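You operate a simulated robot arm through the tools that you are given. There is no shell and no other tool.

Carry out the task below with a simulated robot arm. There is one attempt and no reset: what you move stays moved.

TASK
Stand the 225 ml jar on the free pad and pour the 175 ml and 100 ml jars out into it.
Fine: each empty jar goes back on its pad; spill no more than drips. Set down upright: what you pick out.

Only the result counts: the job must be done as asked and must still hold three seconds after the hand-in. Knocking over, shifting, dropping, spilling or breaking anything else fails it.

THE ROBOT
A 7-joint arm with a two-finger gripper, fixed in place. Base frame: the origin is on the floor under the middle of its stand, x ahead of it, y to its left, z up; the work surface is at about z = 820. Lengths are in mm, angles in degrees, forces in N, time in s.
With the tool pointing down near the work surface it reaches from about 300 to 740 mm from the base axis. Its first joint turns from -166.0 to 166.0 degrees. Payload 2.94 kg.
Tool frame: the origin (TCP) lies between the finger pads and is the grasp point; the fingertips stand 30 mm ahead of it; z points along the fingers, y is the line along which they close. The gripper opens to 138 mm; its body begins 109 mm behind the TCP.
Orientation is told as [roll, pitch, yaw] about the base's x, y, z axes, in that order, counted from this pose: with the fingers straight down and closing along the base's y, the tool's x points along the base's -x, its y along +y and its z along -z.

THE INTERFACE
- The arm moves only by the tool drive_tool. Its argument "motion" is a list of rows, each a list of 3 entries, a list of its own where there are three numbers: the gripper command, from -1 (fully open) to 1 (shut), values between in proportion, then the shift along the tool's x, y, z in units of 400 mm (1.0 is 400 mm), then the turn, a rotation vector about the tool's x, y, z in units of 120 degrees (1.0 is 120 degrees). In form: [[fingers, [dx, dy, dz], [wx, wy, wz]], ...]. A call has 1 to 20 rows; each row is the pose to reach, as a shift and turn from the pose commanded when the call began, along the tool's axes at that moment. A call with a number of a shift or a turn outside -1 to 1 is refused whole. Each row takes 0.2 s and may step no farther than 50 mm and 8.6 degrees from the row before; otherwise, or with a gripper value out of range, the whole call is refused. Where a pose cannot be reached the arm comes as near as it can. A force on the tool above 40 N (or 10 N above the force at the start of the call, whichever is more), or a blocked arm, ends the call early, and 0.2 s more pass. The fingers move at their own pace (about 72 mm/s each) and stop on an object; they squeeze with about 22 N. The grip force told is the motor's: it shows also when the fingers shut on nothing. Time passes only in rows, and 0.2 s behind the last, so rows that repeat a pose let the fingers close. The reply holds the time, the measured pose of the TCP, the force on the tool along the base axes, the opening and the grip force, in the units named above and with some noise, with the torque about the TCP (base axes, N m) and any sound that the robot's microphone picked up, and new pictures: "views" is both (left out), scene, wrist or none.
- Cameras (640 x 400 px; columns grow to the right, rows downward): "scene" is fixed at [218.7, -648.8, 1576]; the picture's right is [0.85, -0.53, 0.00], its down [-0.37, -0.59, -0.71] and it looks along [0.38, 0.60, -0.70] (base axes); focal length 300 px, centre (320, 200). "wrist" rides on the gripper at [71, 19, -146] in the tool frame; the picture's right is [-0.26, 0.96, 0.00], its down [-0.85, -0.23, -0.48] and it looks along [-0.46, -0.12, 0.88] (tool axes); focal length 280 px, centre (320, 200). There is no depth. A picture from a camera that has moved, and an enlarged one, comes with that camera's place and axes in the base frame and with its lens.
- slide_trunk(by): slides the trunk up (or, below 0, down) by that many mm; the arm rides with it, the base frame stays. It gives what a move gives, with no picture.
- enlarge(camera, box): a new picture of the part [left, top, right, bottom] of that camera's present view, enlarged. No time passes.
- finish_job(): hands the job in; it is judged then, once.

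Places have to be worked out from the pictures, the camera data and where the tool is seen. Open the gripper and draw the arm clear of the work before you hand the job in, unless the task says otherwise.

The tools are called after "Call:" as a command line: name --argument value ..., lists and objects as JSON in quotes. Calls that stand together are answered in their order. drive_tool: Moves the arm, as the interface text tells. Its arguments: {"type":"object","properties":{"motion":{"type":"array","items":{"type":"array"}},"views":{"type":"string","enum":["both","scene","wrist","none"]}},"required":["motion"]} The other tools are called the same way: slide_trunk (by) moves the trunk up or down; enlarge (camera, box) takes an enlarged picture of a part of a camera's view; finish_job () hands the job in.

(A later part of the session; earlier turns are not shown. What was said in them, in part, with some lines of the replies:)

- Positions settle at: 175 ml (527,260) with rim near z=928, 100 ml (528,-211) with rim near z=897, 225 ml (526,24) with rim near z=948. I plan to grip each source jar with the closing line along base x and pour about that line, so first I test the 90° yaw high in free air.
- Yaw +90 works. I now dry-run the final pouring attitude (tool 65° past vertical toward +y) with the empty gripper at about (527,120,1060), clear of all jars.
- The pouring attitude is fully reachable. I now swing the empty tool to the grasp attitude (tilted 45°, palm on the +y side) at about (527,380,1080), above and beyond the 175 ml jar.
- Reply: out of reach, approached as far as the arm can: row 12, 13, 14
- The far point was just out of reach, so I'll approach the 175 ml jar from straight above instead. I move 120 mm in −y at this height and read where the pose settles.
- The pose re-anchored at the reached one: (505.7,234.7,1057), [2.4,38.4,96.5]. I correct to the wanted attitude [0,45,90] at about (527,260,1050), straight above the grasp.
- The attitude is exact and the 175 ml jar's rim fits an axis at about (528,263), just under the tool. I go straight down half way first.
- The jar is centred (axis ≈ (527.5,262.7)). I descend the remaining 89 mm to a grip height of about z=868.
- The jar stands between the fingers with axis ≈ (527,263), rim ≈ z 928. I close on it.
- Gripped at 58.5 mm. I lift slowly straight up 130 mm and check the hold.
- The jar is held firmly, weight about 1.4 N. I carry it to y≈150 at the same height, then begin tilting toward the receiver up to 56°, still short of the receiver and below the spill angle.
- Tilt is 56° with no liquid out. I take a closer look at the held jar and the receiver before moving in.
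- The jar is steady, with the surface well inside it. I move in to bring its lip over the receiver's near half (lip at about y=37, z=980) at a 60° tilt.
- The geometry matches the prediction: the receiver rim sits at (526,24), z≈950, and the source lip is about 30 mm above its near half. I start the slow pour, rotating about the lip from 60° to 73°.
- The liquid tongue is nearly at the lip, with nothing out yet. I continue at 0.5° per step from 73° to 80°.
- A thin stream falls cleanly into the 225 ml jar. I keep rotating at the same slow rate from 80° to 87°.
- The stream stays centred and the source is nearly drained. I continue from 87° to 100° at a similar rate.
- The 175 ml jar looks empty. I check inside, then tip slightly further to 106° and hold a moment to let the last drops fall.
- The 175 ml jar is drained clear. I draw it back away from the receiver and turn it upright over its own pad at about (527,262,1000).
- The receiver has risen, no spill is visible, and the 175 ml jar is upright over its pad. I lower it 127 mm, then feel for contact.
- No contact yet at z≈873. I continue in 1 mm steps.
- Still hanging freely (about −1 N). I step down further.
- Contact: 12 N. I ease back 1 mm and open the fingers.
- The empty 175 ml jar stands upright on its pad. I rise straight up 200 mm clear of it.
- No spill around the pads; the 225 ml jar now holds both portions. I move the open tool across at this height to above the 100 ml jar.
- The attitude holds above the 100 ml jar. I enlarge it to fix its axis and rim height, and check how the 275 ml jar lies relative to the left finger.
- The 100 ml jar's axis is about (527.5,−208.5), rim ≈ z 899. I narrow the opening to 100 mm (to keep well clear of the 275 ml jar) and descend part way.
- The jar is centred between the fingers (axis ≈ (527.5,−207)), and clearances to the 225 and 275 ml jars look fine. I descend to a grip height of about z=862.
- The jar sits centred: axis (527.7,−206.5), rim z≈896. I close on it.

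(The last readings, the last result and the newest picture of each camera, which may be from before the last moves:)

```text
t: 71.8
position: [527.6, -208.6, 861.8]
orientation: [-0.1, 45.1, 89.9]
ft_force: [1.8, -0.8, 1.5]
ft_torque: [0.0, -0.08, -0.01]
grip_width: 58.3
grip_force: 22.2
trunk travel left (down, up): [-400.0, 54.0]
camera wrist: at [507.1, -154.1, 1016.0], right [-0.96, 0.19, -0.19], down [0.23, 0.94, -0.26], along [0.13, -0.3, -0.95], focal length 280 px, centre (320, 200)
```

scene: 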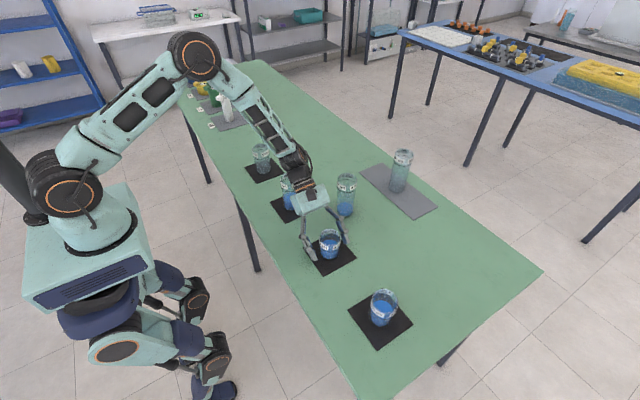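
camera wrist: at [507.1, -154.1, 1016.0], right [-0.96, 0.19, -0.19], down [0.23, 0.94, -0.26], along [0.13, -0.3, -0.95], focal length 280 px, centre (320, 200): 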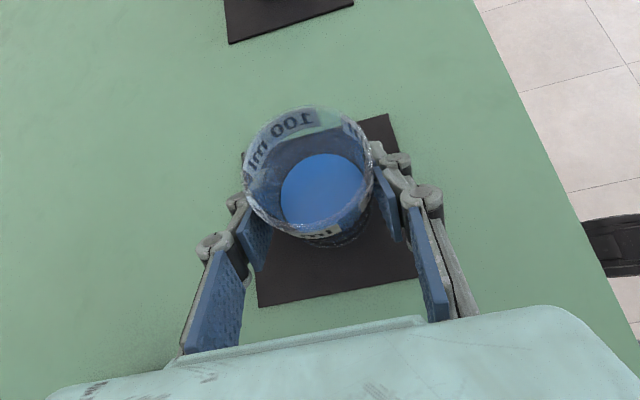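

Gripped at 58.3 mm. I lift slowly straight up 198 mm, so the jar's bottom will clear the receiver's rim by about 70 mm.

Call:
drive_tool --motion '[[1, [0.006, 0, -0.006], [0, 0, 0]], [1, [0.025, 0, -0.025], [0, 0, 0]], [1, [0.055, 0, -0.055], [0, 0, 0]], [1, [0.09, 0, -0.09], [0, 0, 0]], [1, [0.13, 0, -0.13], [0, 0, 0]], [1, [0.17, 0, -0.17], [0, 0, 0]], [1, [0.21, 0, -0.21], [0, 0, 0]], [1, [0.25, 0, -0.25], [0, 0, 0]], [1, [0.29, 0, -0.29], [0, 0, 0]], [1, [0.32, 0, -0.32], [0, 0, 0]], [1, [0.34, 0, -0.34], [0, 0, 0]], [1, [0.35, 0, -0.35], [0, 0, 0]], [1, [0.35, 0, -0.35], [0, 0, 0]]]' --views "both"

```text
t: 74.6
position: [526.5, -209.3, 1060.5]
orientation: [0.0, 45.1, 90.0]
ft_force: [-0.6, 0.2, -1.1]
ft_torque: [0.06, 0.0, -0.02]
grip_width: 58.6
grip_force: 22.2
trunk travel left (down, up): [-400.0, 54.0]
camera wrist: at [506.4, -154.9, 1213.2], right [-0.96, 0.19, -0.19], down [0.23, 0.94, -0.26], along [0.12, -0.3, -0.95], focal length 280 px, centre (320, 200)
```

scene: 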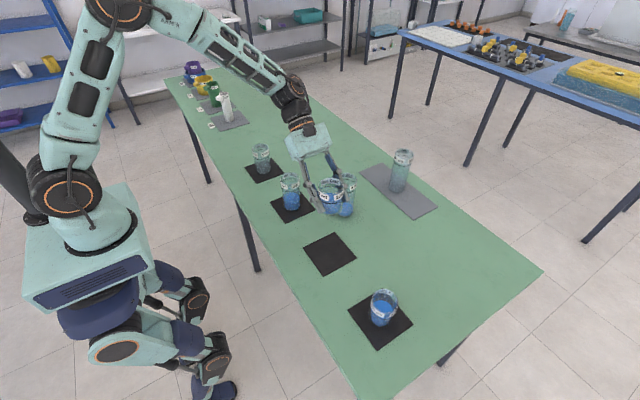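
wrist: 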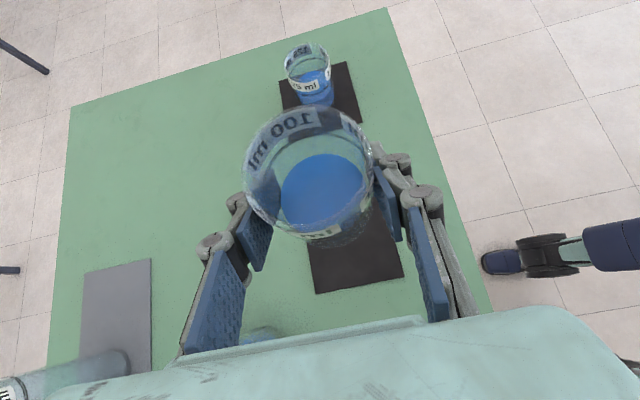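

Held firmly, liquid level calm. I carry it over to the +y side (y≈150) at this height, passing well above the receiver.

Call:
drive_tool --motion '[[1, [-0.008, 0, -0.008], [0, 0, 0]], [1, [-0.03, 0, -0.03], [0, 0, 0]], [1, [-0.065, 0, -0.065], [0, 0, 0]], [1, [-0.11, 0, -0.11], [0, 0, 0]], [1, [-0.155, 0, -0.155], [0, 0, 0]], [1, [-0.2, 0, -0.2], [0, 0, 0]], [1, [-0.245, 0, -0.245], [0, 0, 0]], [1, [-0.29, 0, -0.29], [0, 0, 0]], [1, [-0.335, 0, -0.335], [0, 0, 0]], [1, [-0.38, 0, -0.38], [0, 0, 0]], [1, [-0.425, 0, -0.425], [0, 0, 0]], [1, [-0.47, 0, -0.47], [0, 0, 0]], [1, [-0.515, 0, -0.515], [0, 0, 0]], [1, [-0.555, 0, -0.555], [0, 0, 0]], [1, [-0.59, 0, -0.59], [0, 0, 0]], [1, [-0.615, 0, -0.615], [0, 0, 0]], [1, [-0.628, 0, -0.628], [0, 0, 0]], [1, [-0.633, 0, -0.633], [0, 0, 0]], [1, [-0.633, 0, -0.633], [0, 0, 0]]]' --views "both"

```text
t: 78.6
position: [527.0, 150.1, 1058.6]
orientation: [0.0, 45.2, 90.1]
ft_force: [0.2, 0.3, -0.5]
ft_torque: [0.0, 0.01, -0.02]
grip_width: 58.1
grip_force: 21.9
trunk travel left (down, up): [-400.0, 54.0]
camera wrist: at [506.8, 203.4, 1212.6], right [-0.96, 0.19, -0.19], down [0.23, 0.94, -0.26], along [0.12, -0.3, -0.95], focal length 280 px, centre (320, 200)
```

scene: 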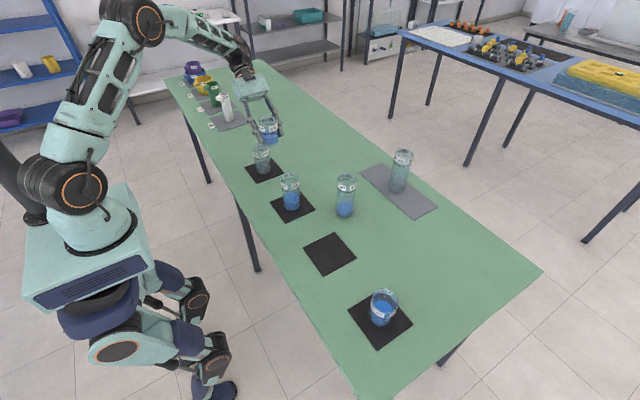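
wrist: 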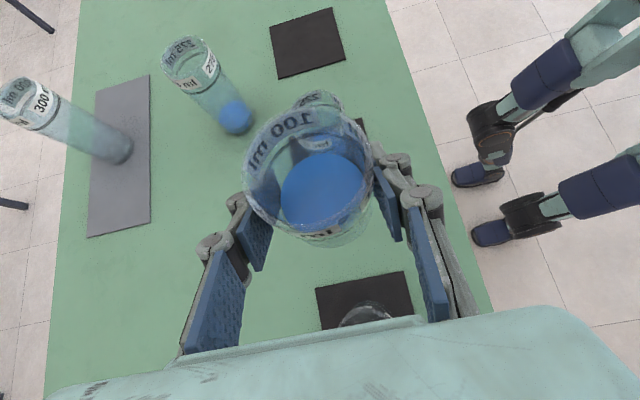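

Now on the +y side at (527,150,1059), calm. I lower 45 mm and tilt gently to 45°, still away from the receiver and below the estimated spill angle.

Call:
drive_tool --motion '[[1, [-0.004, 0, 0.005], [0, -0.01, 0]], [1, [-0.0125, 0, 0.0155], [0, -0.03, 0]], [1, [-0.024, 0, 0.03], [0, -0.055, 0]], [1, [-0.036, 0, 0.045], [0, -0.0825, 0]], [1, [-0.048, 0, 0.06], [0, -0.11, 0]], [1, [-0.058, 0, 0.0725], [0, -0.1375, 0]], [1, [-0.066, 0, 0.0825], [0, -0.165, 0]], [1, [-0.0707, 0, 0.0884], [0, -0.1925, 0]], [1, [-0.0707, 0, 0.0884], [0, -0.22, 0]], [1, [-0.0707, 0, 0.0884], [0, -0.2475, 0]], [1, [-0.0707, 0, 0.0884], [0, -0.275, 0]], [1, [-0.0707, 0, 0.0884], [0, -0.3025, 0]], [1, [-0.0707, 0, 0.0884], [0, -0.33, 0]], [1, [-0.0707, 0, 0.0884], [0, -0.3525, 0]], [1, [-0.0707, 0, 0.0884], [0, -0.3675, 0]], [1, [-0.0707, 0, 0.0884], [0, -0.375, 0]], [1, [-0.0707, 0, 0.0884], [0, -0.375, 0]]]' --views "both"

Call:
enlarge --camera "wrist" --box '[200, 60, 400, 260]'

```text
t: 82.2
position: [526.1, 144.6, 1013.4]
orientation: [-0.1, 0.1, 90.0]
ft_force: [0.6, -0.1, -0.4]
ft_torque: [0.0, 0.0, -0.04]
grip_width: 58.1
grip_force: 21.9
trunk travel left (down, up): [-400.0, 54.0]
camera wrist: at [506.1, 74.8, 1159.7], right [-0.96, 0.26, 0.0], down [0.23, 0.85, 0.48], along [0.13, 0.46, -0.88], focal length 280 px, centre (320, 200)
```

scene: 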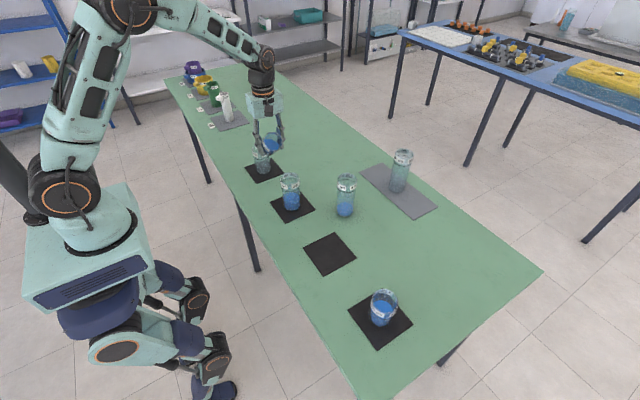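
wrist: 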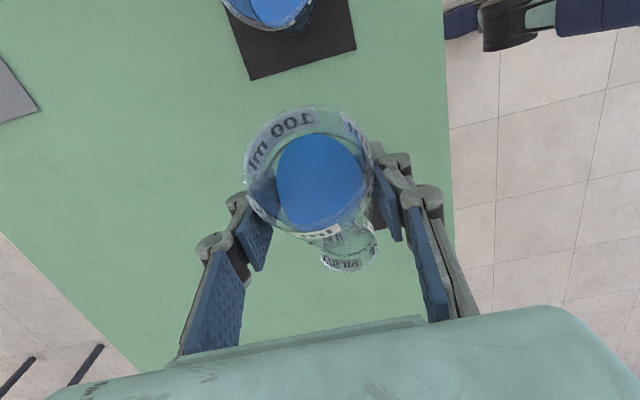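

```text
2.00 times, centred on (300, 160) of wrist
camera zoom: at [506.1, 74.8, 1159.7], right [-0.96, 0.26, 0.0], down [0.23, 0.85, 0.48], along [0.13, 0.46, -0.88], focal length 561 px, centre (360, 280)
```

zoom: 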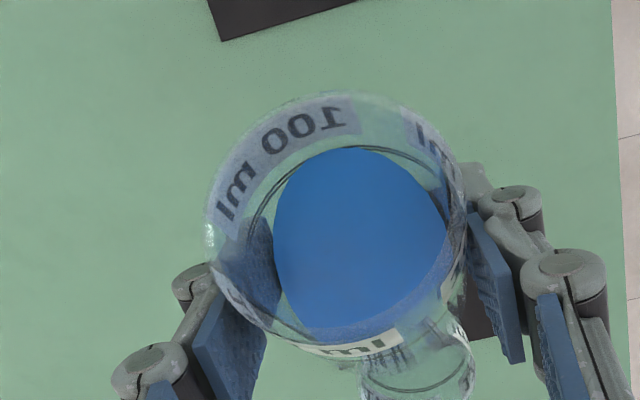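

At 45° the liquid only reaches the ring line, so about 64° should start the flow. I move in to put the lip over the receiver's near half (y≈37, z≈985) at 52° tilt.

Call:
drive_tool --motion '[[1, [0.008, 0, 0.0033], [0, -0.003, 0]], [1, [0.03, 0, 0.0123], [0, -0.0112, 0]], [1, [0.06, 0, 0.0246], [0, -0.0225, 0]], [1, [0.09, 0, 0.0369], [0, -0.0337, 0]], [1, [0.12, 0, 0.0492], [0, -0.045, 0]], [1, [0.143, 0, 0.0587], [0, -0.0536, 0]], [1, [0.1555, 0, 0.0638], [0, -0.0583, 0]], [1, [0.1555, 0, 0.0638], [0, -0.0583, 0]]]' --views "both"

Call:
enlarge --camera "scene" --box '[240, 120, 336, 225]'

```text
t: 84.0
position: [527.2, 82.3, 988.8]
orientation: [0.0, -7.1, 89.9]
ft_force: [0.5, 0.3, -1.2]
ft_torque: [0.0, 0.0, -0.04]
grip_width: 58.2
grip_force: 22.0
trunk travel left (down, up): [-400.0, 54.0]
camera wrist: at [506.8, -4.7, 1125.2], right [-0.96, 0.26, 0.03], down [0.23, 0.78, 0.58], along [0.13, 0.56, -0.82], focal length 280 px, centre (320, 200)
```

scene: 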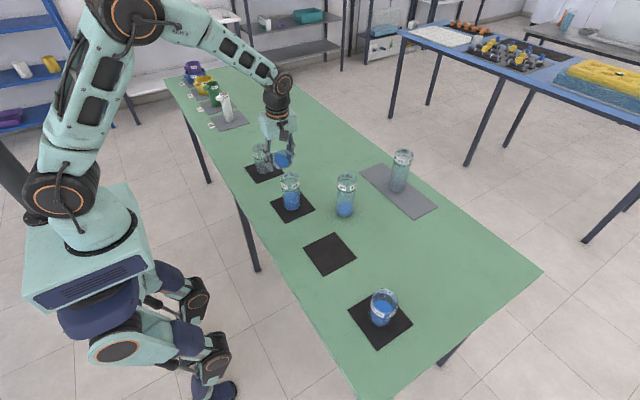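
wrist: 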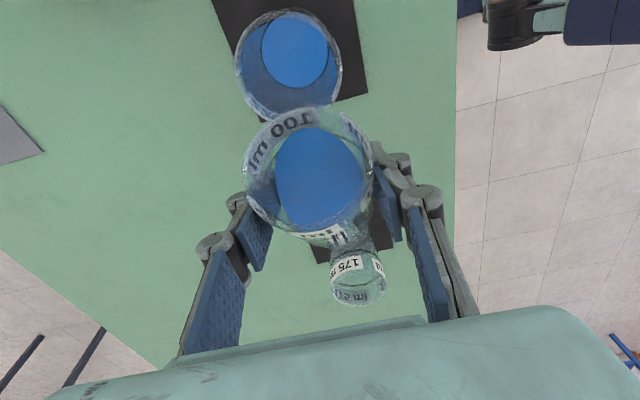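

```text
3.81 times, centred on (288, 172) of scene
camera zoom: at [218.7, -648.8, 1576.0], right [0.85, -0.53, 0.0], down [-0.37, -0.59, -0.71], along [0.38, 0.6, -0.7], focal length 1144 px, centre (442, 305)
```

zoom: 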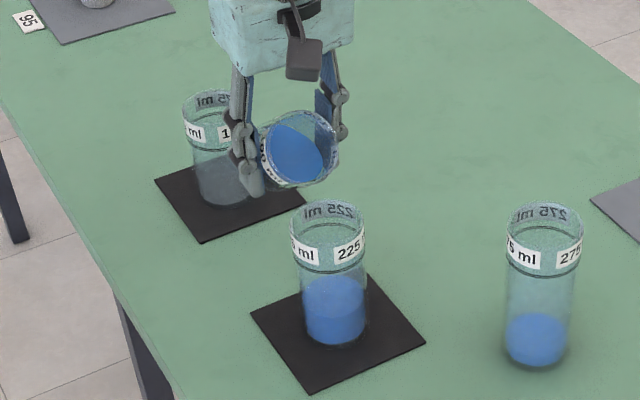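

Alignment matches: lip above the near half of the receiver. I rotate slowly about the lip from 52° to 62°.

Call:
drive_tool --motion '[[1, [-0.0001, 0, -0.002], [0, -0.0083, 0]], [1, [-0.0001, 0, -0.004], [0, -0.0167, 0]], [1, [-0.0002, 0, -0.006], [0, -0.025, 0]], [1, [-0.0002, 0, -0.008], [0, -0.0333, 0]], [1, [-0.0001, 0, -0.01], [0, -0.0417, 0]], [1, [0, 0, -0.012], [0, -0.05, 0]], [1, [0.0001, 0, -0.014], [0, -0.0583, 0]], [1, [0.0002, 0, -0.0159], [0, -0.0667, 0]], [1, [0.0004, 0, -0.0179], [0, -0.075, 0]], [1, [0.0007, 0, -0.0199], [0, -0.0833, 0]]]' --views "both"

Call:
enlarge --camera "scene" --box '[240, 120, 336, 225]'

```text
t: 86.2
position: [526.6, 80.5, 995.3]
orientation: [-0.1, -17.0, 89.9]
ft_force: [0.4, 0.7, -1.5]
ft_torque: [0.02, 0.0, 0.02]
grip_width: 58.3
grip_force: 21.9
trunk travel left (down, up): [-400.0, 54.0]
camera wrist: at [506.2, -28.4, 1115.6], right [-0.96, 0.25, 0.08], down [0.23, 0.67, 0.7], along [0.13, 0.7, -0.71], focal length 280 px, centre (320, 200)
```

scene: 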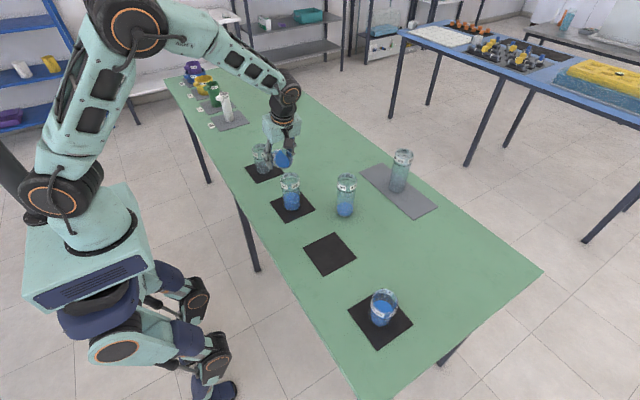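
wrist: 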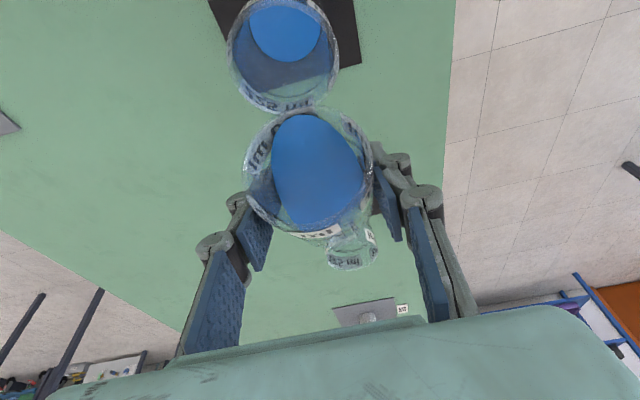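

```text
3.81 times, centred on (288, 172) of scene
camera zoom: at [218.7, -648.8, 1576.0], right [0.85, -0.53, 0.0], down [-0.37, -0.59, -0.71], along [0.38, 0.6, -0.7], focal length 1144 px, centre (442, 305)
```

zoom: 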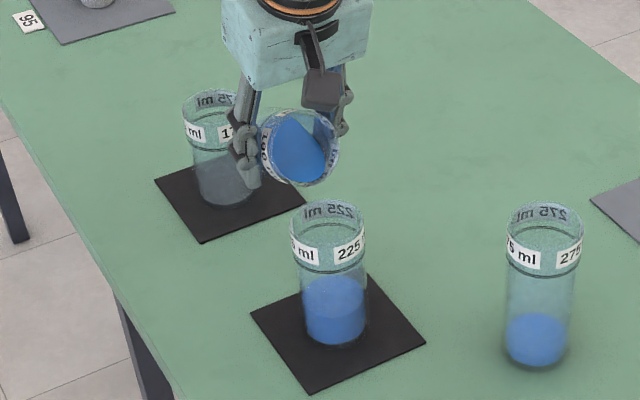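

Liquid is almost at the lip. I continue at 0.5° per step from 62° to 71°.

Call:
drive_tool --motion '[[1, [0, 0, -0.001], [0, -0.0042, 0]], [1, [-0.0001, 0, -0.002], [0, -0.0083, 0]], [1, [-0.0001, 0, -0.003], [0, -0.0125, 0]], [1, [-0.0001, 0, -0.004], [0, -0.0167, 0]], [1, [-0.0001, 0, -0.005], [0, -0.0208, 0]], [1, [-0.0002, 0, -0.006], [0, -0.025, 0]], [1, [-0.0002, 0, -0.007], [0, -0.0292, 0]], [1, [-0.0002, 0, -0.008], [0, -0.0333, 0]], [1, [-0.0001, 0, -0.009], [0, -0.0375, 0]], [1, [-0.0001, 0, -0.01], [0, -0.0417, 0]], [1, [0, 0, -0.011], [0, -0.0458, 0]], [1, [0, 0, -0.012], [0, -0.05, 0]], [1, [0, 0, -0.013], [0, -0.0542, 0]], [1, [0.0001, 0, -0.014], [0, -0.0583, 0]], [1, [0.0001, 0, -0.015], [0, -0.0625, 0]], [1, [0.0002, 0, -0.0159], [0, -0.0667, 0]], [1, [0.0003, 0, -0.0169], [0, -0.0708, 0]], [1, [0.0004, 0, -0.0179], [0, -0.075, 0]]]' --views "both"

Call:
enlarge --camera "scene" --box '[240, 120, 336, 225]'

```text
t: 90.0
position: [526.0, 79.1, 1004.4]
orientation: [0.0, -25.9, 90.0]
ft_force: [0.6, 0.8, -1.1]
ft_torque: [-0.02, -0.03, -0.04]
grip_width: 58.4
grip_force: 22.6
trunk travel left (down, up): [-400.0, 54.0]
camera wrist: at [506.7, -48.3, 1103.9], right [-0.96, 0.24, 0.11], down [0.23, 0.55, 0.8], along [0.13, 0.8, -0.59], focal length 280 px, centre (320, 200)
```

scene: 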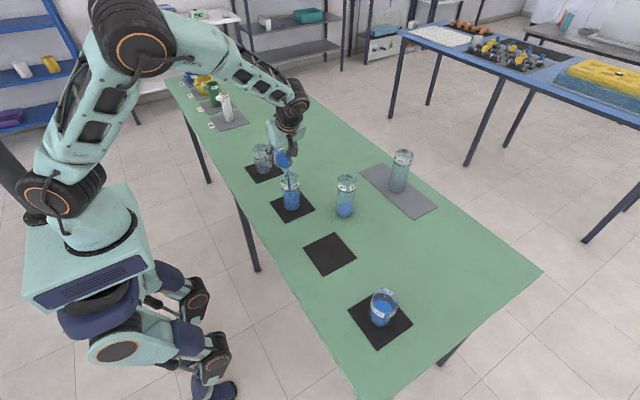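
wrist: 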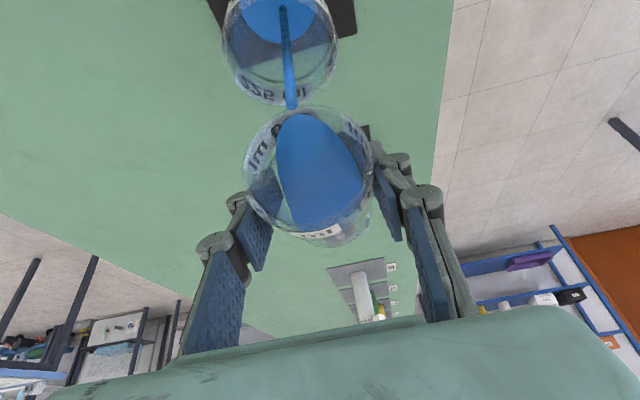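

```text
3.81 times, centred on (288, 172) of scene
camera zoom: at [218.7, -648.8, 1576.0], right [0.85, -0.53, 0.0], down [-0.37, -0.59, -0.71], along [0.38, 0.6, -0.7], focal length 1144 px, centre (442, 305)
```

zoom: 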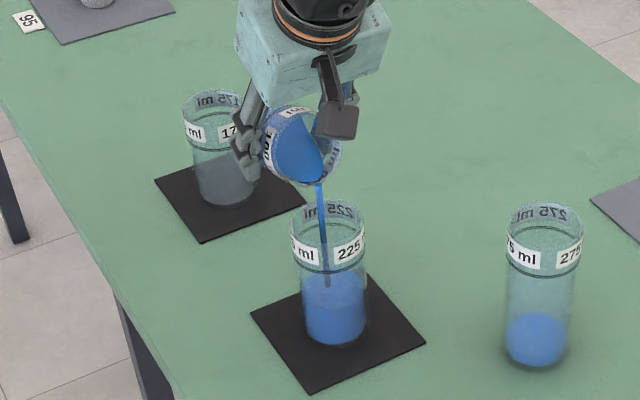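

The stream runs cleanly into the receiver. I keep the same slow rate from 71° to 80°.

Call:
drive_tool --motion '[[1, [0, 0, -0.001], [0, -0.0042, 0]], [1, [-0.0001, 0, -0.002], [0, -0.0083, 0]], [1, [-0.0001, 0, -0.003], [0, -0.0125, 0]], [1, [-0.0001, 0, -0.004], [0, -0.0167, 0]], [1, [-0.0001, 0, -0.005], [0, -0.0208, 0]], [1, [-0.0002, 0, -0.006], [0, -0.025, 0]], [1, [-0.0002, 0, -0.007], [0, -0.0292, 0]], [1, [-0.0002, 0, -0.008], [0, -0.0333, 0]], [1, [-0.0001, 0, -0.009], [0, -0.0375, 0]], [1, [-0.0001, 0, -0.01], [0, -0.0417, 0]], [1, [0, 0, -0.011], [0, -0.0458, 0]], [1, [0, 0, -0.012], [0, -0.05, 0]], [1, [0, 0, -0.013], [0, -0.0542, 0]], [1, [0.0001, 0, -0.014], [0, -0.0583, 0]], [1, [0.0001, 0, -0.015], [0, -0.0625, 0]], [1, [0.0002, 0, -0.0159], [0, -0.0667, 0]], [1, [0.0003, 0, -0.0169], [0, -0.0708, 0]], [1, [0.0004, 0, -0.0179], [0, -0.075, 0]]]' --views "both"

Call:
enlarge --camera "scene" --box '[240, 120, 336, 225]'

```text
t: 93.8
position: [526.6, 75.4, 1009.0]
orientation: [0.1, -34.9, 90.0]
ft_force: [-0.6, -0.1, -1.0]
ft_torque: [0.0, -0.02, -0.01]
grip_width: 58.2
grip_force: 22.5
trunk travel left (down, up): [-400.0, 54.0]
camera wrist: at [506.9, -64.9, 1088.6], right [-0.97, 0.21, 0.15], down [0.23, 0.42, 0.88], along [0.12, 0.88, -0.46], focal length 280 px, centre (320, 200)
```

scene: 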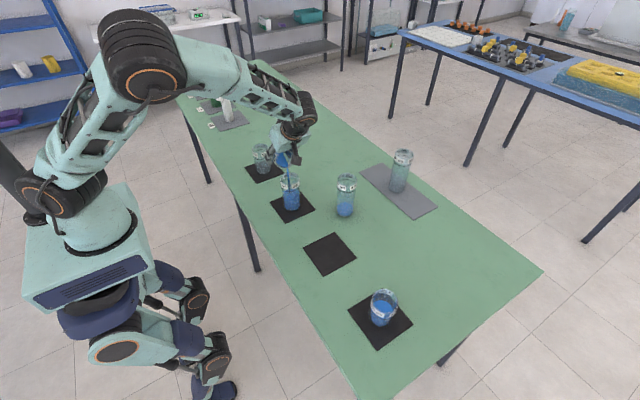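
wrist: 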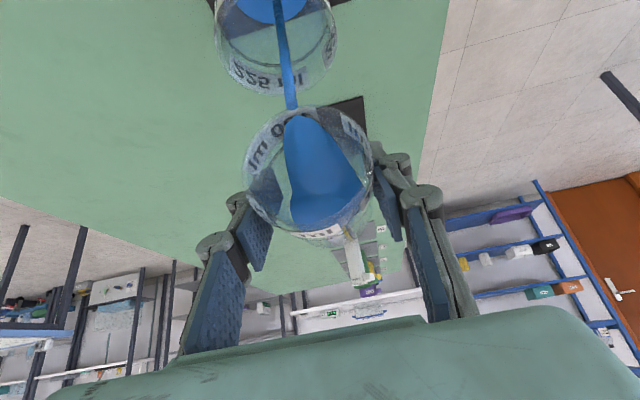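

```text
3.81 times, centred on (288, 172) of scene
camera zoom: at [218.7, -648.8, 1576.0], right [0.85, -0.53, 0.0], down [-0.37, -0.59, -0.71], along [0.38, 0.6, -0.7], focal length 1144 px, centre (442, 305)
```

zoom: 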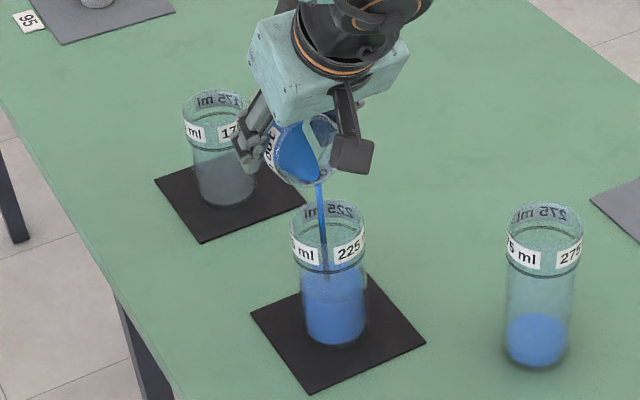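

Flow is steady and on target, and the receiver still has ample headroom. I go on from 80° to 89°.

Call:
drive_tool --motion '[[1, [0, 0, -0.001], [0, -0.0042, 0]], [1, [-0.0001, 0, -0.002], [0, -0.0083, 0]], [1, [-0.0001, 0, -0.003], [0, -0.0125, 0]], [1, [-0.0001, 0, -0.004], [0, -0.0167, 0]], [1, [-0.0001, 0, -0.005], [0, -0.0208, 0]], [1, [-0.0002, 0, -0.006], [0, -0.025, 0]], [1, [-0.0002, 0, -0.007], [0, -0.0292, 0]], [1, [-0.0002, 0, -0.008], [0, -0.0333, 0]], [1, [-0.0001, 0, -0.009], [0, -0.0375, 0]], [1, [-0.0001, 0, -0.01], [0, -0.0417, 0]], [1, [0, 0, -0.011], [0, -0.0458, 0]], [1, [0, 0, -0.012], [0, -0.05, 0]], [1, [0, 0, -0.013], [0, -0.0542, 0]], [1, [0.0001, 0, -0.014], [0, -0.0583, 0]], [1, [0.0001, 0, -0.015], [0, -0.0625, 0]], [1, [0.0002, 0, -0.0159], [0, -0.0667, 0]], [1, [0.0003, 0, -0.0169], [0, -0.0708, 0]], [1, [0.0004, 0, -0.0179], [0, -0.075, 0]]]' --views "both"

Call:
enlarge --camera "scene" --box '[240, 120, 336, 225]'

```text
t: 97.6
position: [526.3, 71.0, 1014.9]
orientation: [-0.1, -43.9, 90.0]
ft_force: [-0.8, 0.1, 0.0]
ft_torque: [-0.01, 0.0, 0.0]
grip_width: 58.5
grip_force: 22.6
trunk travel left (down, up): [-400.0, 54.0]
camera wrist: at [506.8, -80.4, 1071.6], right [-0.97, 0.19, 0.18], down [0.23, 0.28, 0.93], along [0.13, 0.94, -0.31], focal length 280 px, centre (320, 200)
```

scene: 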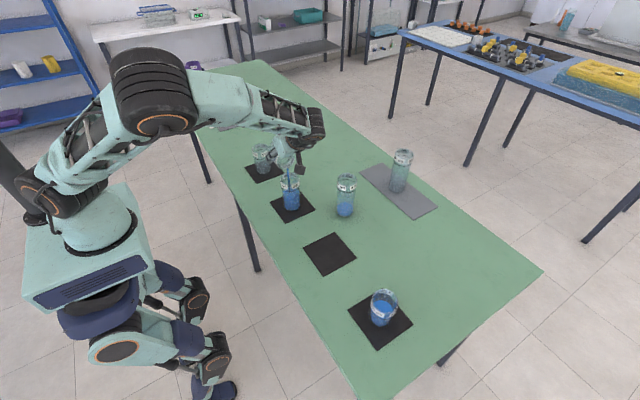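
wrist: 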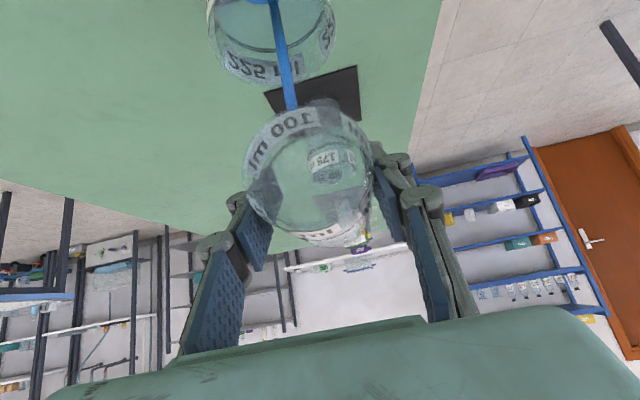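

```text
3.81 times, centred on (288, 172) of scene
camera zoom: at [218.7, -648.8, 1576.0], right [0.85, -0.53, 0.0], down [-0.37, -0.59, -0.71], along [0.38, 0.6, -0.7], focal length 1144 px, centre (442, 305)
```

zoom: 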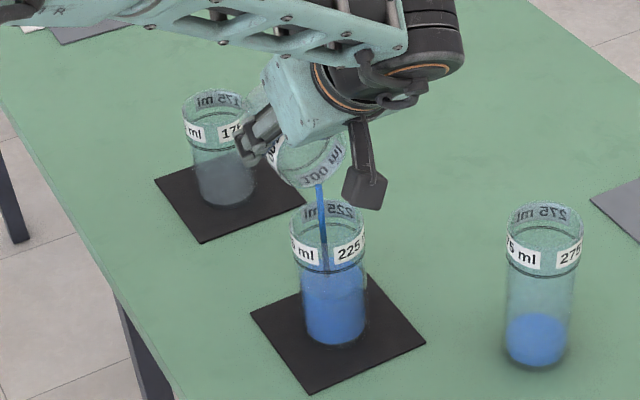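

The 100 ml jar is nearly empty with the last of the stream falling. I tip on to 102° and hold to let it drain.

Call:
drive_tool --motion '[[1, [0, 0, -0.001], [0, -0.0042, 0]], [1, [-0.0001, 0, -0.002], [0, -0.0083, 0]], [1, [-0.0001, 0, -0.004], [0, -0.0167, 0]], [1, [-0.0002, 0, -0.006], [0, -0.025, 0]], [1, [-0.0002, 0, -0.008], [0, -0.0333, 0]], [1, [-0.0001, 0, -0.01], [0, -0.0417, 0]], [1, [0, 0, -0.012], [0, -0.05, 0]], [1, [0.0001, 0, -0.014], [0, -0.0583, 0]], [1, [0.0002, 0, -0.0159], [0, -0.0667, 0]], [1, [0.0004, 0, -0.0179], [0, -0.075, 0]], [1, [0.0007, 0, -0.0199], [0, -0.0833, 0]], [1, [0.0009, 0, -0.0219], [0, -0.0917, 0]], [1, [0.0012, 0, -0.0238], [0, -0.1, 0]], [1, [0.0015, 0, -0.0258], [0, -0.1083, 0]], [1, [0.0015, 0, -0.0258], [0, -0.1083, 0]], [1, [0.0015, 0, -0.0258], [0, -0.1083, 0]], [1, [0.0015, 0, -0.0258], [0, -0.1083, 0]], [1, [0.0015, 0, -0.0258], [0, -0.1083, 0]], [1, [0.0015, 0, -0.0258], [0, -0.1083, 0]], [1, [0.0015, 0, -0.0258], [0, -0.1083, 0]]]' --views "both"

Call:
enlarge --camera "wrist" --box '[160, 0, 400, 250]'

Call:
enlarge --camera "scene" --box '[240, 120, 336, 225]'

```text
t: 101.8
position: [526.9, 63.7, 1022.1]
orientation: [-0.1, -57.0, 90.0]
ft_force: [0.3, -0.6, 0.1]
ft_torque: [-0.01, 0.03, -0.01]
grip_width: 58.4
grip_force: 21.6
trunk travel left (down, up): [-400.0, 54.0]
camera wrist: at [506.3, -96.3, 1043.4], right [-0.97, 0.14, 0.22], down [0.23, 0.06, 0.97], along [0.13, 0.99, -0.1], focal length 280 px, centre (320, 200)
```

scene: 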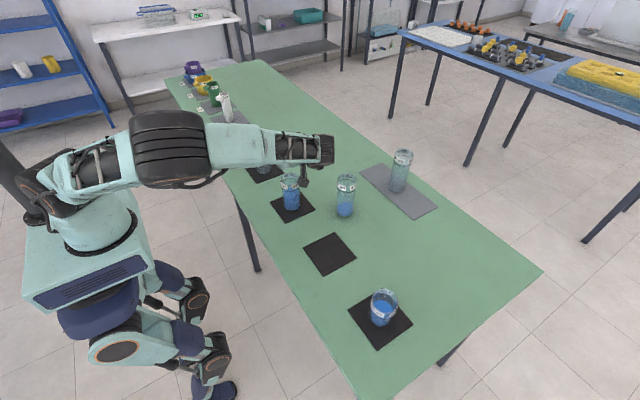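
wrist: 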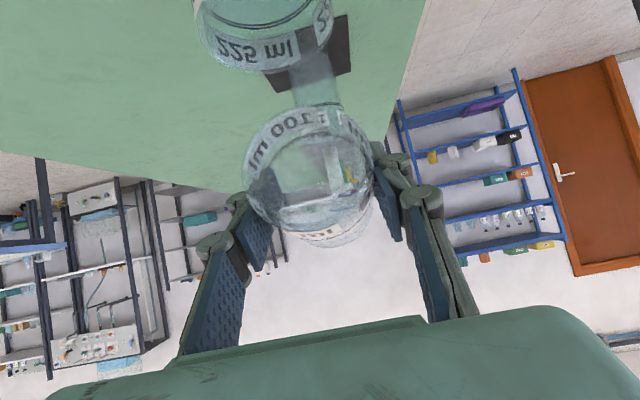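

```text
1.60 times, centred on (280, 125) of wrist
camera zoom: at [506.3, -96.3, 1043.4], right [-0.97, 0.14, 0.22], down [0.23, 0.06, 0.97], along [0.13, 0.99, -0.1], focal length 449 px, centre (384, 320)
```

zoom: 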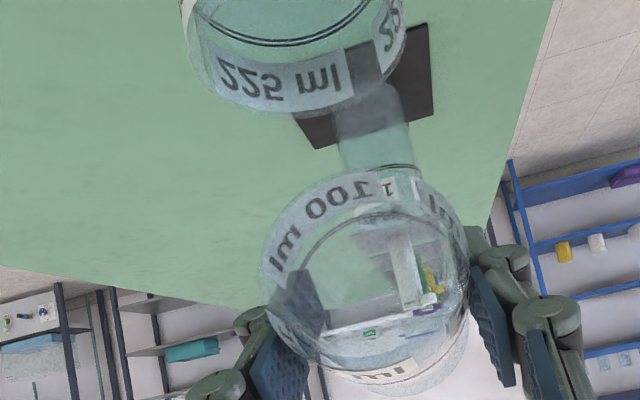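

```text
3.81 times, centred on (288, 172) of scene
camera zoom: at [218.7, -648.8, 1576.0], right [0.85, -0.53, 0.0], down [-0.37, -0.59, -0.71], along [0.38, 0.6, -0.7], focal length 1144 px, centre (442, 305)
```

zoom: 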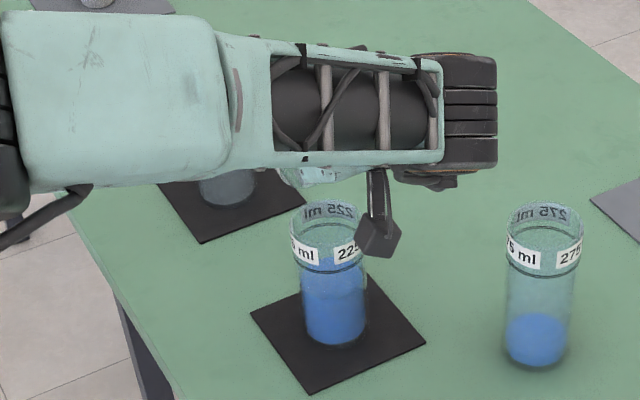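

The 100 ml jar is empty. I draw it back to +y and up, and turn it upright at about (527,150,1060).

Call:
drive_tool --motion '[[1, [-0.0178, 0, 0.0182], [0, 0, 0]], [1, [-0.0549, 0, 0.0478], [0, 0, 0]], [1, [-0.0989, 0, 0.0789], [0, 0.0167, 0]], [1, [-0.1423, 0, 0.1043], [0, 0.0583, 0]], [1, [-0.1733, 0, 0.12], [0, 0.1167, 0]], [1, [-0.1898, 0, 0.1271], [0, 0.1833, 0]], [1, [-0.1972, 0, 0.1292], [0, 0.25, 0]], [1, [-0.1972, 0, 0.1292], [0, 0.3167, 0]], [1, [-0.1972, 0, 0.1292], [0, 0.3833, 0]], [1, [-0.1972, 0, 0.1292], [0, 0.45, 0]], [1, [-0.1972, 0, 0.1292], [0, 0.5167, 0]], [1, [-0.1972, 0, 0.1292], [0, 0.5833, 0]], [1, [-0.1972, 0, 0.1292], [0, 0.65, 0]], [1, [-0.1972, 0, 0.1292], [0, 0.7083, 0]], [1, [-0.1972, 0, 0.1292], [0, 0.7625, 0]], [1, [-0.1972, 0, 0.1292], [0, 0.8083, 0]], [1, [-0.1972, 0, 0.1292], [0, 0.8375, 0]], [1, [-0.1972, 0, 0.1292], [0, 0.85, 0]], [1, [-0.1972, 0, 0.1292], [0, 0.85, 0]]]' --views "both"

Call:
enlarge --camera "scene" --box '[240, 110, 346, 225]'

```text
t: 105.8
position: [527.3, 149.7, 1059.8]
orientation: [-0.1, 45.0, 89.9]
ft_force: [0.2, 0.3, -1.4]
ft_torque: [-0.03, -0.01, -0.01]
grip_width: 58.4
grip_force: 21.9
trunk travel left (down, up): [-400.0, 54.0]
camera wrist: at [506.6, 203.9, 1213.7], right [-0.96, 0.19, -0.19], down [0.23, 0.94, -0.27], along [0.13, -0.3, -0.95], focal length 280 px, centre (320, 200)
```

scene: 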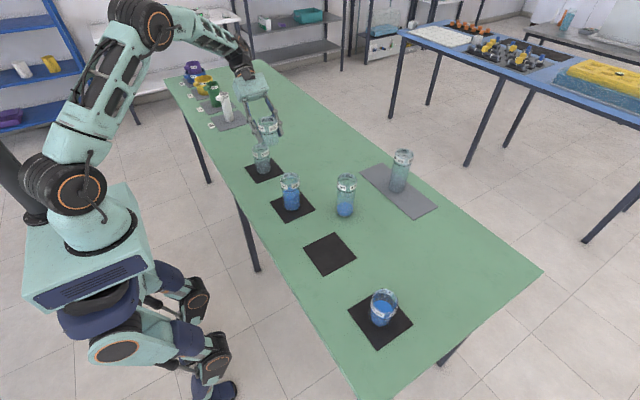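
wrist: 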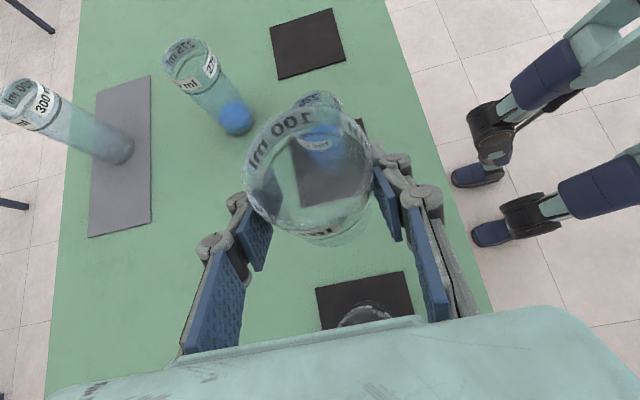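

```text
3.48 times, centred on (293, 168) of scene
camera zoom: at [218.7, -648.8, 1576.0], right [0.85, -0.53, 0.0], down [-0.37, -0.59, -0.71], along [0.38, 0.6, -0.7], focal length 1044 px, centre (414, 313)
```

zoom: 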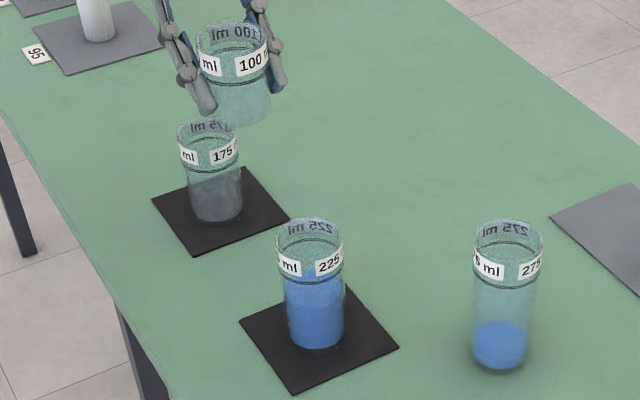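

Everything stands well: the receiver holds all three portions and the empty 100 ml jar is upright in the grip. I carry it back over to its own pad at y≈−208 at the same height.

Call:
drive_tool --motion '[[1, [0.01, 0, 0.01], [0, 0, 0]], [1, [0.04, 0, 0.04], [0, 0, 0]], [1, [0.085, 0, 0.085], [0, 0, 0]], [1, [0.135, 0, 0.135], [0, 0, 0]], [1, [0.185, 0, 0.185], [0, 0, 0]], [1, [0.235, 0, 0.235], [0, 0, 0]], [1, [0.285, 0, 0.285], [0, 0, 0]], [1, [0.335, 0, 0.335], [0, 0, 0]], [1, [0.385, 0, 0.385], [0, 0, 0]], [1, [0.435, 0, 0.435], [0, 0, 0]], [1, [0.485, 0, 0.485], [0, 0, 0]], [1, [0.53, 0, 0.53], [0, 0, 0]], [1, [0.57, 0, 0.57], [0, 0, 0]], [1, [0.6, 0, 0.6], [0, 0, 0]], [1, [0.62, 0, 0.62], [0, 0, 0]], [1, [0.6325, 0, 0.6325], [0, 0, 0]], [1, [0.6325, 0, 0.6325], [0, 0, 0]]]' --views "both"

```text
t: 109.4
position: [526.9, -207.6, 1059.5]
orientation: [0.1, 45.1, 90.0]
ft_force: [-0.4, -0.8, -0.9]
ft_torque: [-0.02, 0.0, 0.02]
grip_width: 58.3
grip_force: 21.5
trunk travel left (down, up): [-400.0, 54.0]
camera wrist: at [506.3, -153.7, 1213.7], right [-0.96, 0.19, -0.19], down [0.23, 0.94, -0.26], along [0.13, -0.3, -0.95], focal length 280 px, centre (320, 200)
```

scene: 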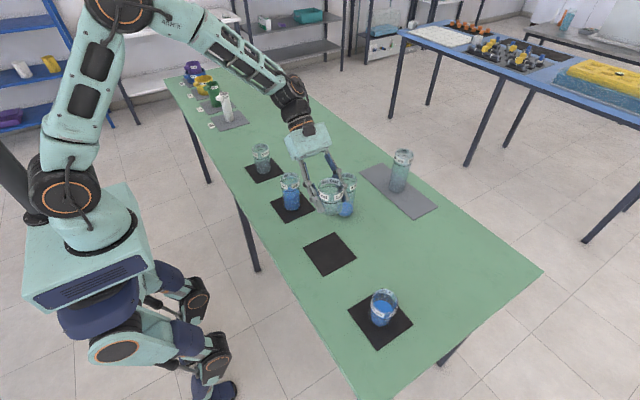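
wrist: 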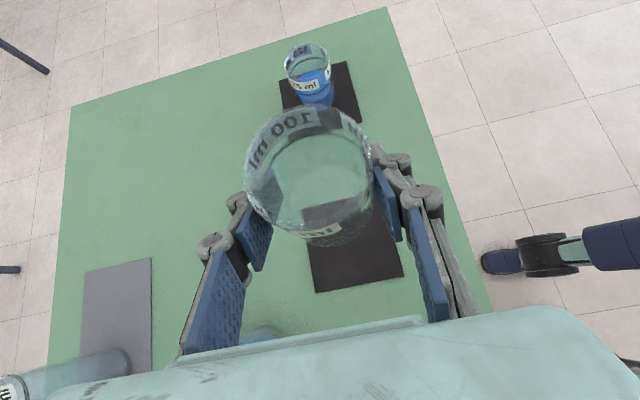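

The view over the pad matches the pick-up view. I lower 193 mm to just above contact.

Call:
drive_tool --motion '[[1, [-0.015, 0, 0.015], [0, 0, 0]], [1, [-0.05, 0, 0.05], [0, 0, 0]], [1, [-0.095, 0, 0.095], [0, 0, 0]], [1, [-0.14, 0, 0.14], [0, 0, 0]], [1, [-0.185, 0, 0.185], [0, 0, 0]], [1, [-0.23, 0, 0.23], [0, 0, 0]], [1, [-0.275, 0, 0.275], [0, 0, 0]], [1, [-0.31, 0, 0.31], [0, 0, 0]], [1, [-0.33, 0, 0.33], [0, 0, 0]], [1, [-0.3412, 0, 0.3412], [0, 0, 0]], [1, [-0.3412, 0, 0.3412], [0, 0, 0]]]' --views "both"

Call:
drive_tool --motion '[[1, [-0.0027, 0, 0.0027], [0, 0, 0]], [1, [-0.0027, 0, 0.0027], [0, 0, 0]]]' --views "none"

```text
t: 111.8
position: [527.4, -208.3, 867.5]
orientation: [0.0, 45.2, 89.9]
ft_force: [0.5, 0.2, -0.4]
ft_torque: [0.01, 0.0, 0.04]
grip_width: 58.3
grip_force: 22.6
trunk travel left (down, up): [-400.0, 54.0]
camera wrist: at [506.6, -155.5, 1020.1], right [-0.96, 0.19, -0.19], down [0.23, 0.94, -0.26], along [0.12, -0.3, -0.95], focal length 280 px, centre (320, 200)
```

scene: 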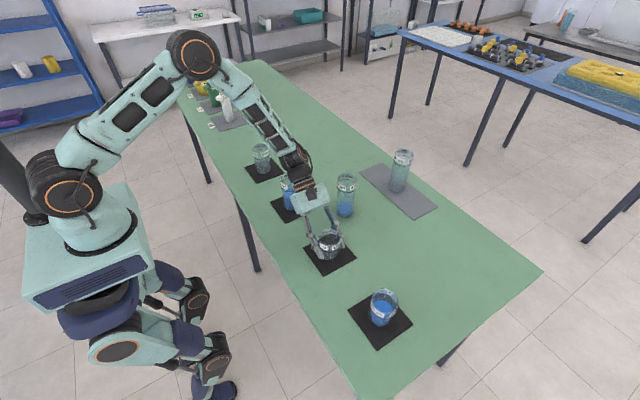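
wrist: 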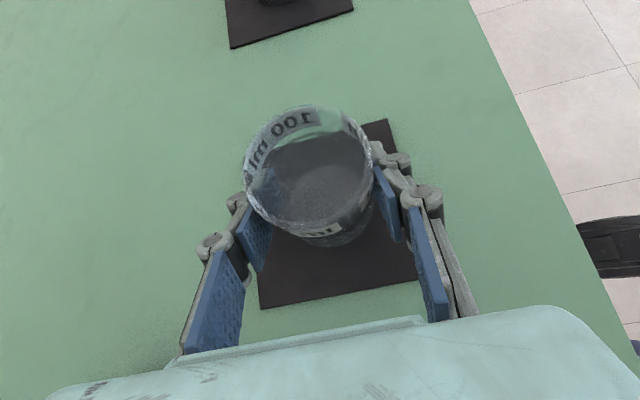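

```text
t: 112.4
position: [527.4, -208.4, 865.2]
orientation: [-0.1, 45.1, 89.9]
ft_force: [0.8, 0.2, -0.3]
ft_torque: [0.04, -0.06, -0.01]
grip_width: 58.0
grip_force: 22.3
trunk travel left (down, up): [-400.0, 54.0]
```

Still free at z≈865. I step down a millimetre at a time.

Call:
drive_tool --motion '[[1, [-0.0018, 0, 0.0018], [0, 0, 0]], [1, [-0.0018, 0, 0.0018], [0, 0, 0]]]' --views "none"

Call:
drive_tool --motion '[[1, [-0.0018, 0, 0.0018], [0, 0, 0]], [1, [-0.0018, 0, 0.0018], [0, 0, 0]]]' --views "none"

Call:
drive_tool --motion '[[1, [-0.0018, 0, 0.0018], [0, 0, 0]], [1, [-0.0018, 0, 0.0018], [0, 0, 0]]]' --views "none"

```text
t: 113.0
position: [528.0, -208.2, 863.9]
orientation: [0.0, 45.1, 90.0]
ft_force: [-0.2, -0.5, -1.1]
ft_torque: [-0.01, 0.0, -0.03]
grip_width: 58.0
grip_force: 21.9
trunk travel left (down, up): [-400.0, 54.0]
```

```text
t: 113.6
position: [527.9, -207.9, 863.5]
orientation: [-0.2, 45.0, 89.9]
ft_force: [-0.4, -0.1, -0.1]
ft_torque: [0.01, 0.01, -0.01]
grip_width: 58.1
grip_force: 22.2
trunk travel left (down, up): [-400.0, 54.0]
```

```text
t: 114.2
position: [527.0, -207.7, 863.2]
orientation: [0.0, 45.0, 89.8]
ft_force: [-0.6, -0.4, 0.5]
ft_torque: [-0.02, 0.0, 0.0]
grip_width: 58.3
grip_force: 22.2
trunk travel left (down, up): [-400.0, 54.0]
```

The upward force is just starting to show (z≈862.5). One or two more millimetres to confirm contact.

Call:
drive_tool --motion '[[1, [-0.0018, 0, 0.0018], [0, 0, 0]], [1, [-0.0018, 0, 0.0018], [0, 0, 0]]]' --views "none"

```text
t: 114.8
position: [527.5, -207.6, 862.0]
orientation: [-0.1, 45.1, 90.0]
ft_force: [-1.1, -0.1, 3.9]
ft_torque: [-0.02, 0.07, 0.02]
grip_width: 58.2
grip_force: 21.8
trunk travel left (down, up): [-400.0, 54.0]
```

Contact at about 4 N: the jar rests on its pad. I open the fingers to 100 mm.

Call:
drive_tool --motion '[[1, [0, 0, 0], [0, 0, 0]], [0.1, [0, 0, 0], [0, 0, 0]], [0, [0, 0, 0], [0, 0, 0]], [-0.25, [0, 0, 0], [0, 0, 0]], [-0.45, [0, 0, 0], [0, 0, 0]], [-0.45, [0, 0, 0], [0, 0, 0]], [-0.45, [0, 0, 0], [0, 0, 0]]]' --views "both"

```text
t: 116.4
position: [527.4, -207.6, 862.2]
orientation: [0.0, 45.1, 90.0]
ft_force: [0.6, -0.5, -0.3]
ft_torque: [0.03, 0.01, 0.0]
grip_width: 100.1
grip_force: 0.0
trunk travel left (down, up): [-400.0, 54.0]
camera wrist: at [506.6, -154.1, 1016.3], right [-0.96, 0.19, -0.19], down [0.23, 0.94, -0.26], along [0.13, -0.3, -0.95], focal length 280 px, centre (320, 200)
```

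scene: 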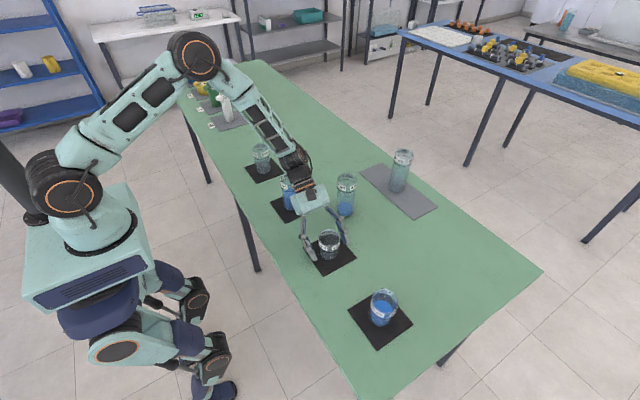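
wrist: 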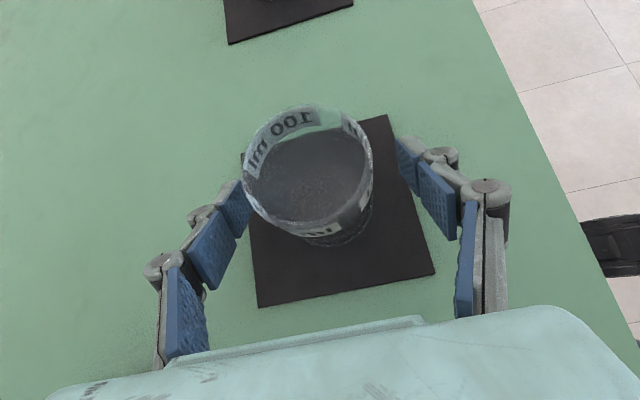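

The empty 100 ml jar stands on its pad, free of the fingers. I rise straight up, well clear of everything.

Call:
drive_tool --motion '[[-0.45, [0.02, 0, -0.02], [0, 0, 0]], [-0.45, [0.08, 0, -0.08], [0, 0, 0]], [-0.45, [0.15, 0, -0.15], [0, 0, 0]], [-0.45, [0.22, 0, -0.22], [0, 0, 0]], [-0.45, [0.3, 0, -0.3], [0, 0, 0]], [-0.45, [0.38, 0, -0.38], [0, 0, 0]], [-0.45, [0.46, 0, -0.46], [0, 0, 0]], [-0.6, [0.53, 0, -0.53], [0, 0, 0]], [-1, [0.58, 0, -0.58], [0, 0, 0]], [-1, [0.6, 0, -0.6], [0, 0, 0]]]' --views "both"

Call:
enlarge --camera "scene" --box '[230, 130, 390, 290]'

```text
t: 118.6
position: [526.3, -207.4, 1201.4]
orientation: [-0.1, 45.1, 90.0]
ft_force: [0.1, 0.2, -0.5]
ft_torque: [0.0, 0.01, 0.0]
grip_width: 137.9
grip_force: 0.0
trunk travel left (down, up): [-400.0, 54.0]
camera wrist: at [506.2, -154.0, 1356.1], right [-0.96, 0.19, -0.19], down [0.23, 0.94, -0.27], along [0.12, -0.3, -0.95], focal length 280 px, centre (320, 200)
```

scene: 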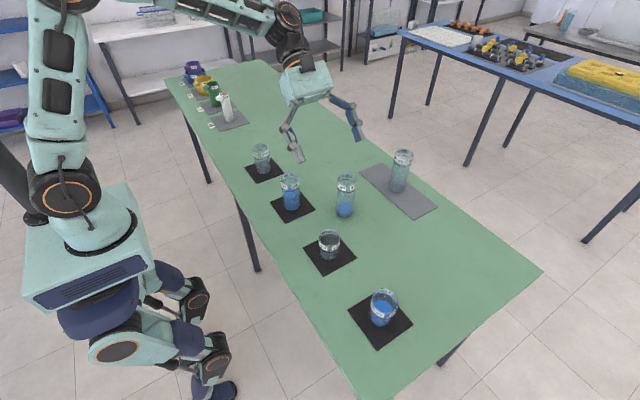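
wrist: 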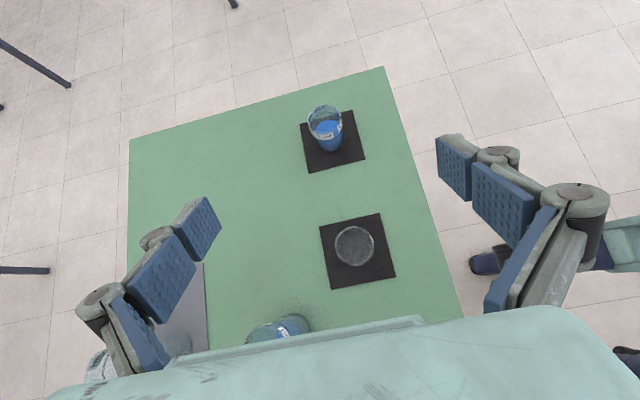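

```text
2.50 times, centred on (310, 210) of scene
camera zoom: at [218.7, -648.8, 1576.0], right [0.85, -0.53, 0.0], down [-0.37, -0.59, -0.71], along [0.38, 0.6, -0.7], focal length 750 px, centre (345, 175)
```

zoom: 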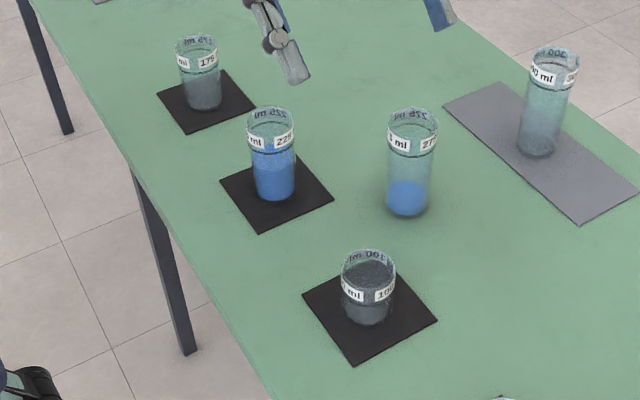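

All jars stand upright: 225 ml full on the middle pad, 175 ml and 100 ml empty on theirs, and no spill is visible. I draw the arm a little further up and back before handing in.

Call:
drive_tool --motion '[[-1, [0.035, 0.06, -0.035], [0, 0, 0]], [-1, [0.07, 0.12, -0.07], [0, 0, 0]], [-1, [0.105, 0.19, -0.105], [0, 0, 0]], [-1, [0.1414, 0.25, -0.1414], [0, 0, 0]], [-1, [0.1414, 0.25, -0.1414], [0, 0, 0]]]' --views "both"

Call:
enlarge --camera "scene" --box '[240, 140, 360, 220]'

```text
t: 119.8
position: [427.9, -207.0, 1283.8]
orientation: [0.0, 45.1, 90.0]
ft_force: [-0.2, 0.2, 0.1]
ft_torque: [0.0, -0.02, 0.02]
grip_width: 138.0
grip_force: 0.1
trunk travel left (down, up): [-400.0, 54.0]
camera wrist: at [407.8, -153.3, 1437.5], right [-0.96, 0.19, -0.19], down [0.23, 0.94, -0.26], along [0.12, -0.3, -0.95], focal length 280 px, centre (320, 200)
```

scene: 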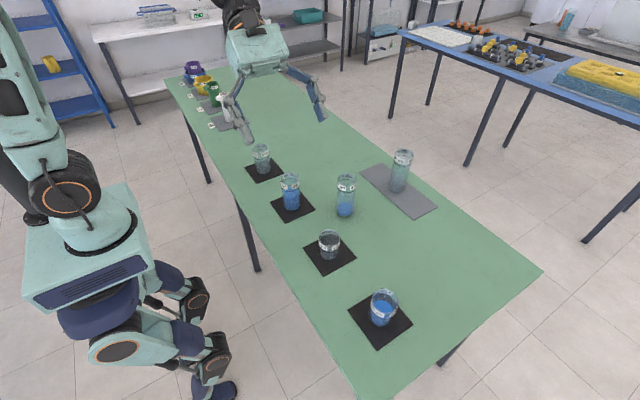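
wrist: 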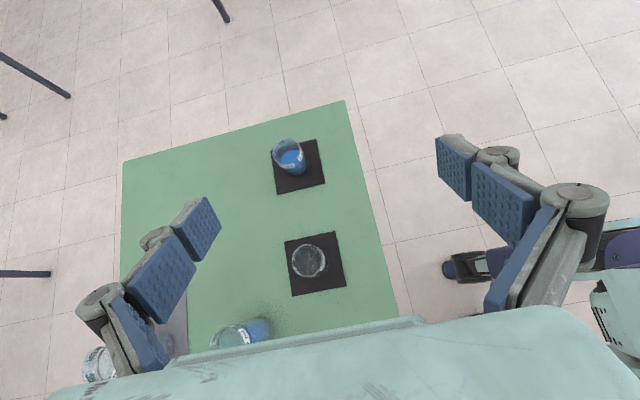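

```text
5.00 times, centred on (300, 180) of scene
camera zoom: at [218.7, -648.8, 1576.0], right [0.85, -0.53, 0.0], down [-0.37, -0.59, -0.71], along [0.38, 0.6, -0.7], focal length 1501 px, centre (420, 300)
```

zoom: 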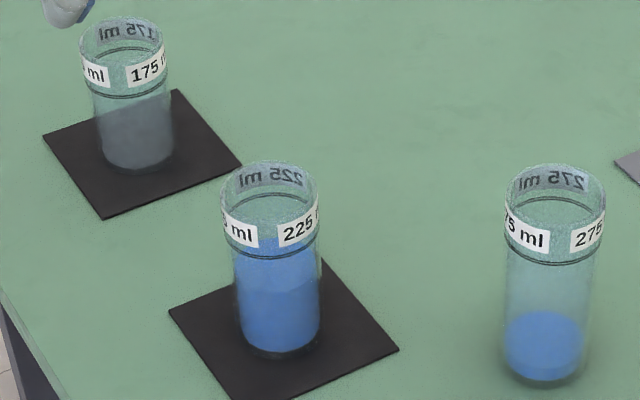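

The gripper is open and clear. The 225 ml jar stands on the formerly free pad with the combined liquid, both emptied jars are upright on their own pads, and nothing else has moved. I hand the job in.

Call:
finish_job

```text
The job is handed in.
```

The job is done and handed in. The 225 ml jar stands on the pad that was free, and it now holds the liquid from the 175 ml and 100 ml jars along with what it already had in it.

- **Empty jars:** the 175 ml and 100 ml jars drained fully and are back upright on their own pads.
- **Spills:** I saw no liquid on the pads or table in the last pictures.
- **Everything else:** the 125, 275 and 300 ml jars are where they started.
- **Arm:** the gripper is open and drawn up and back, clear of the jars.
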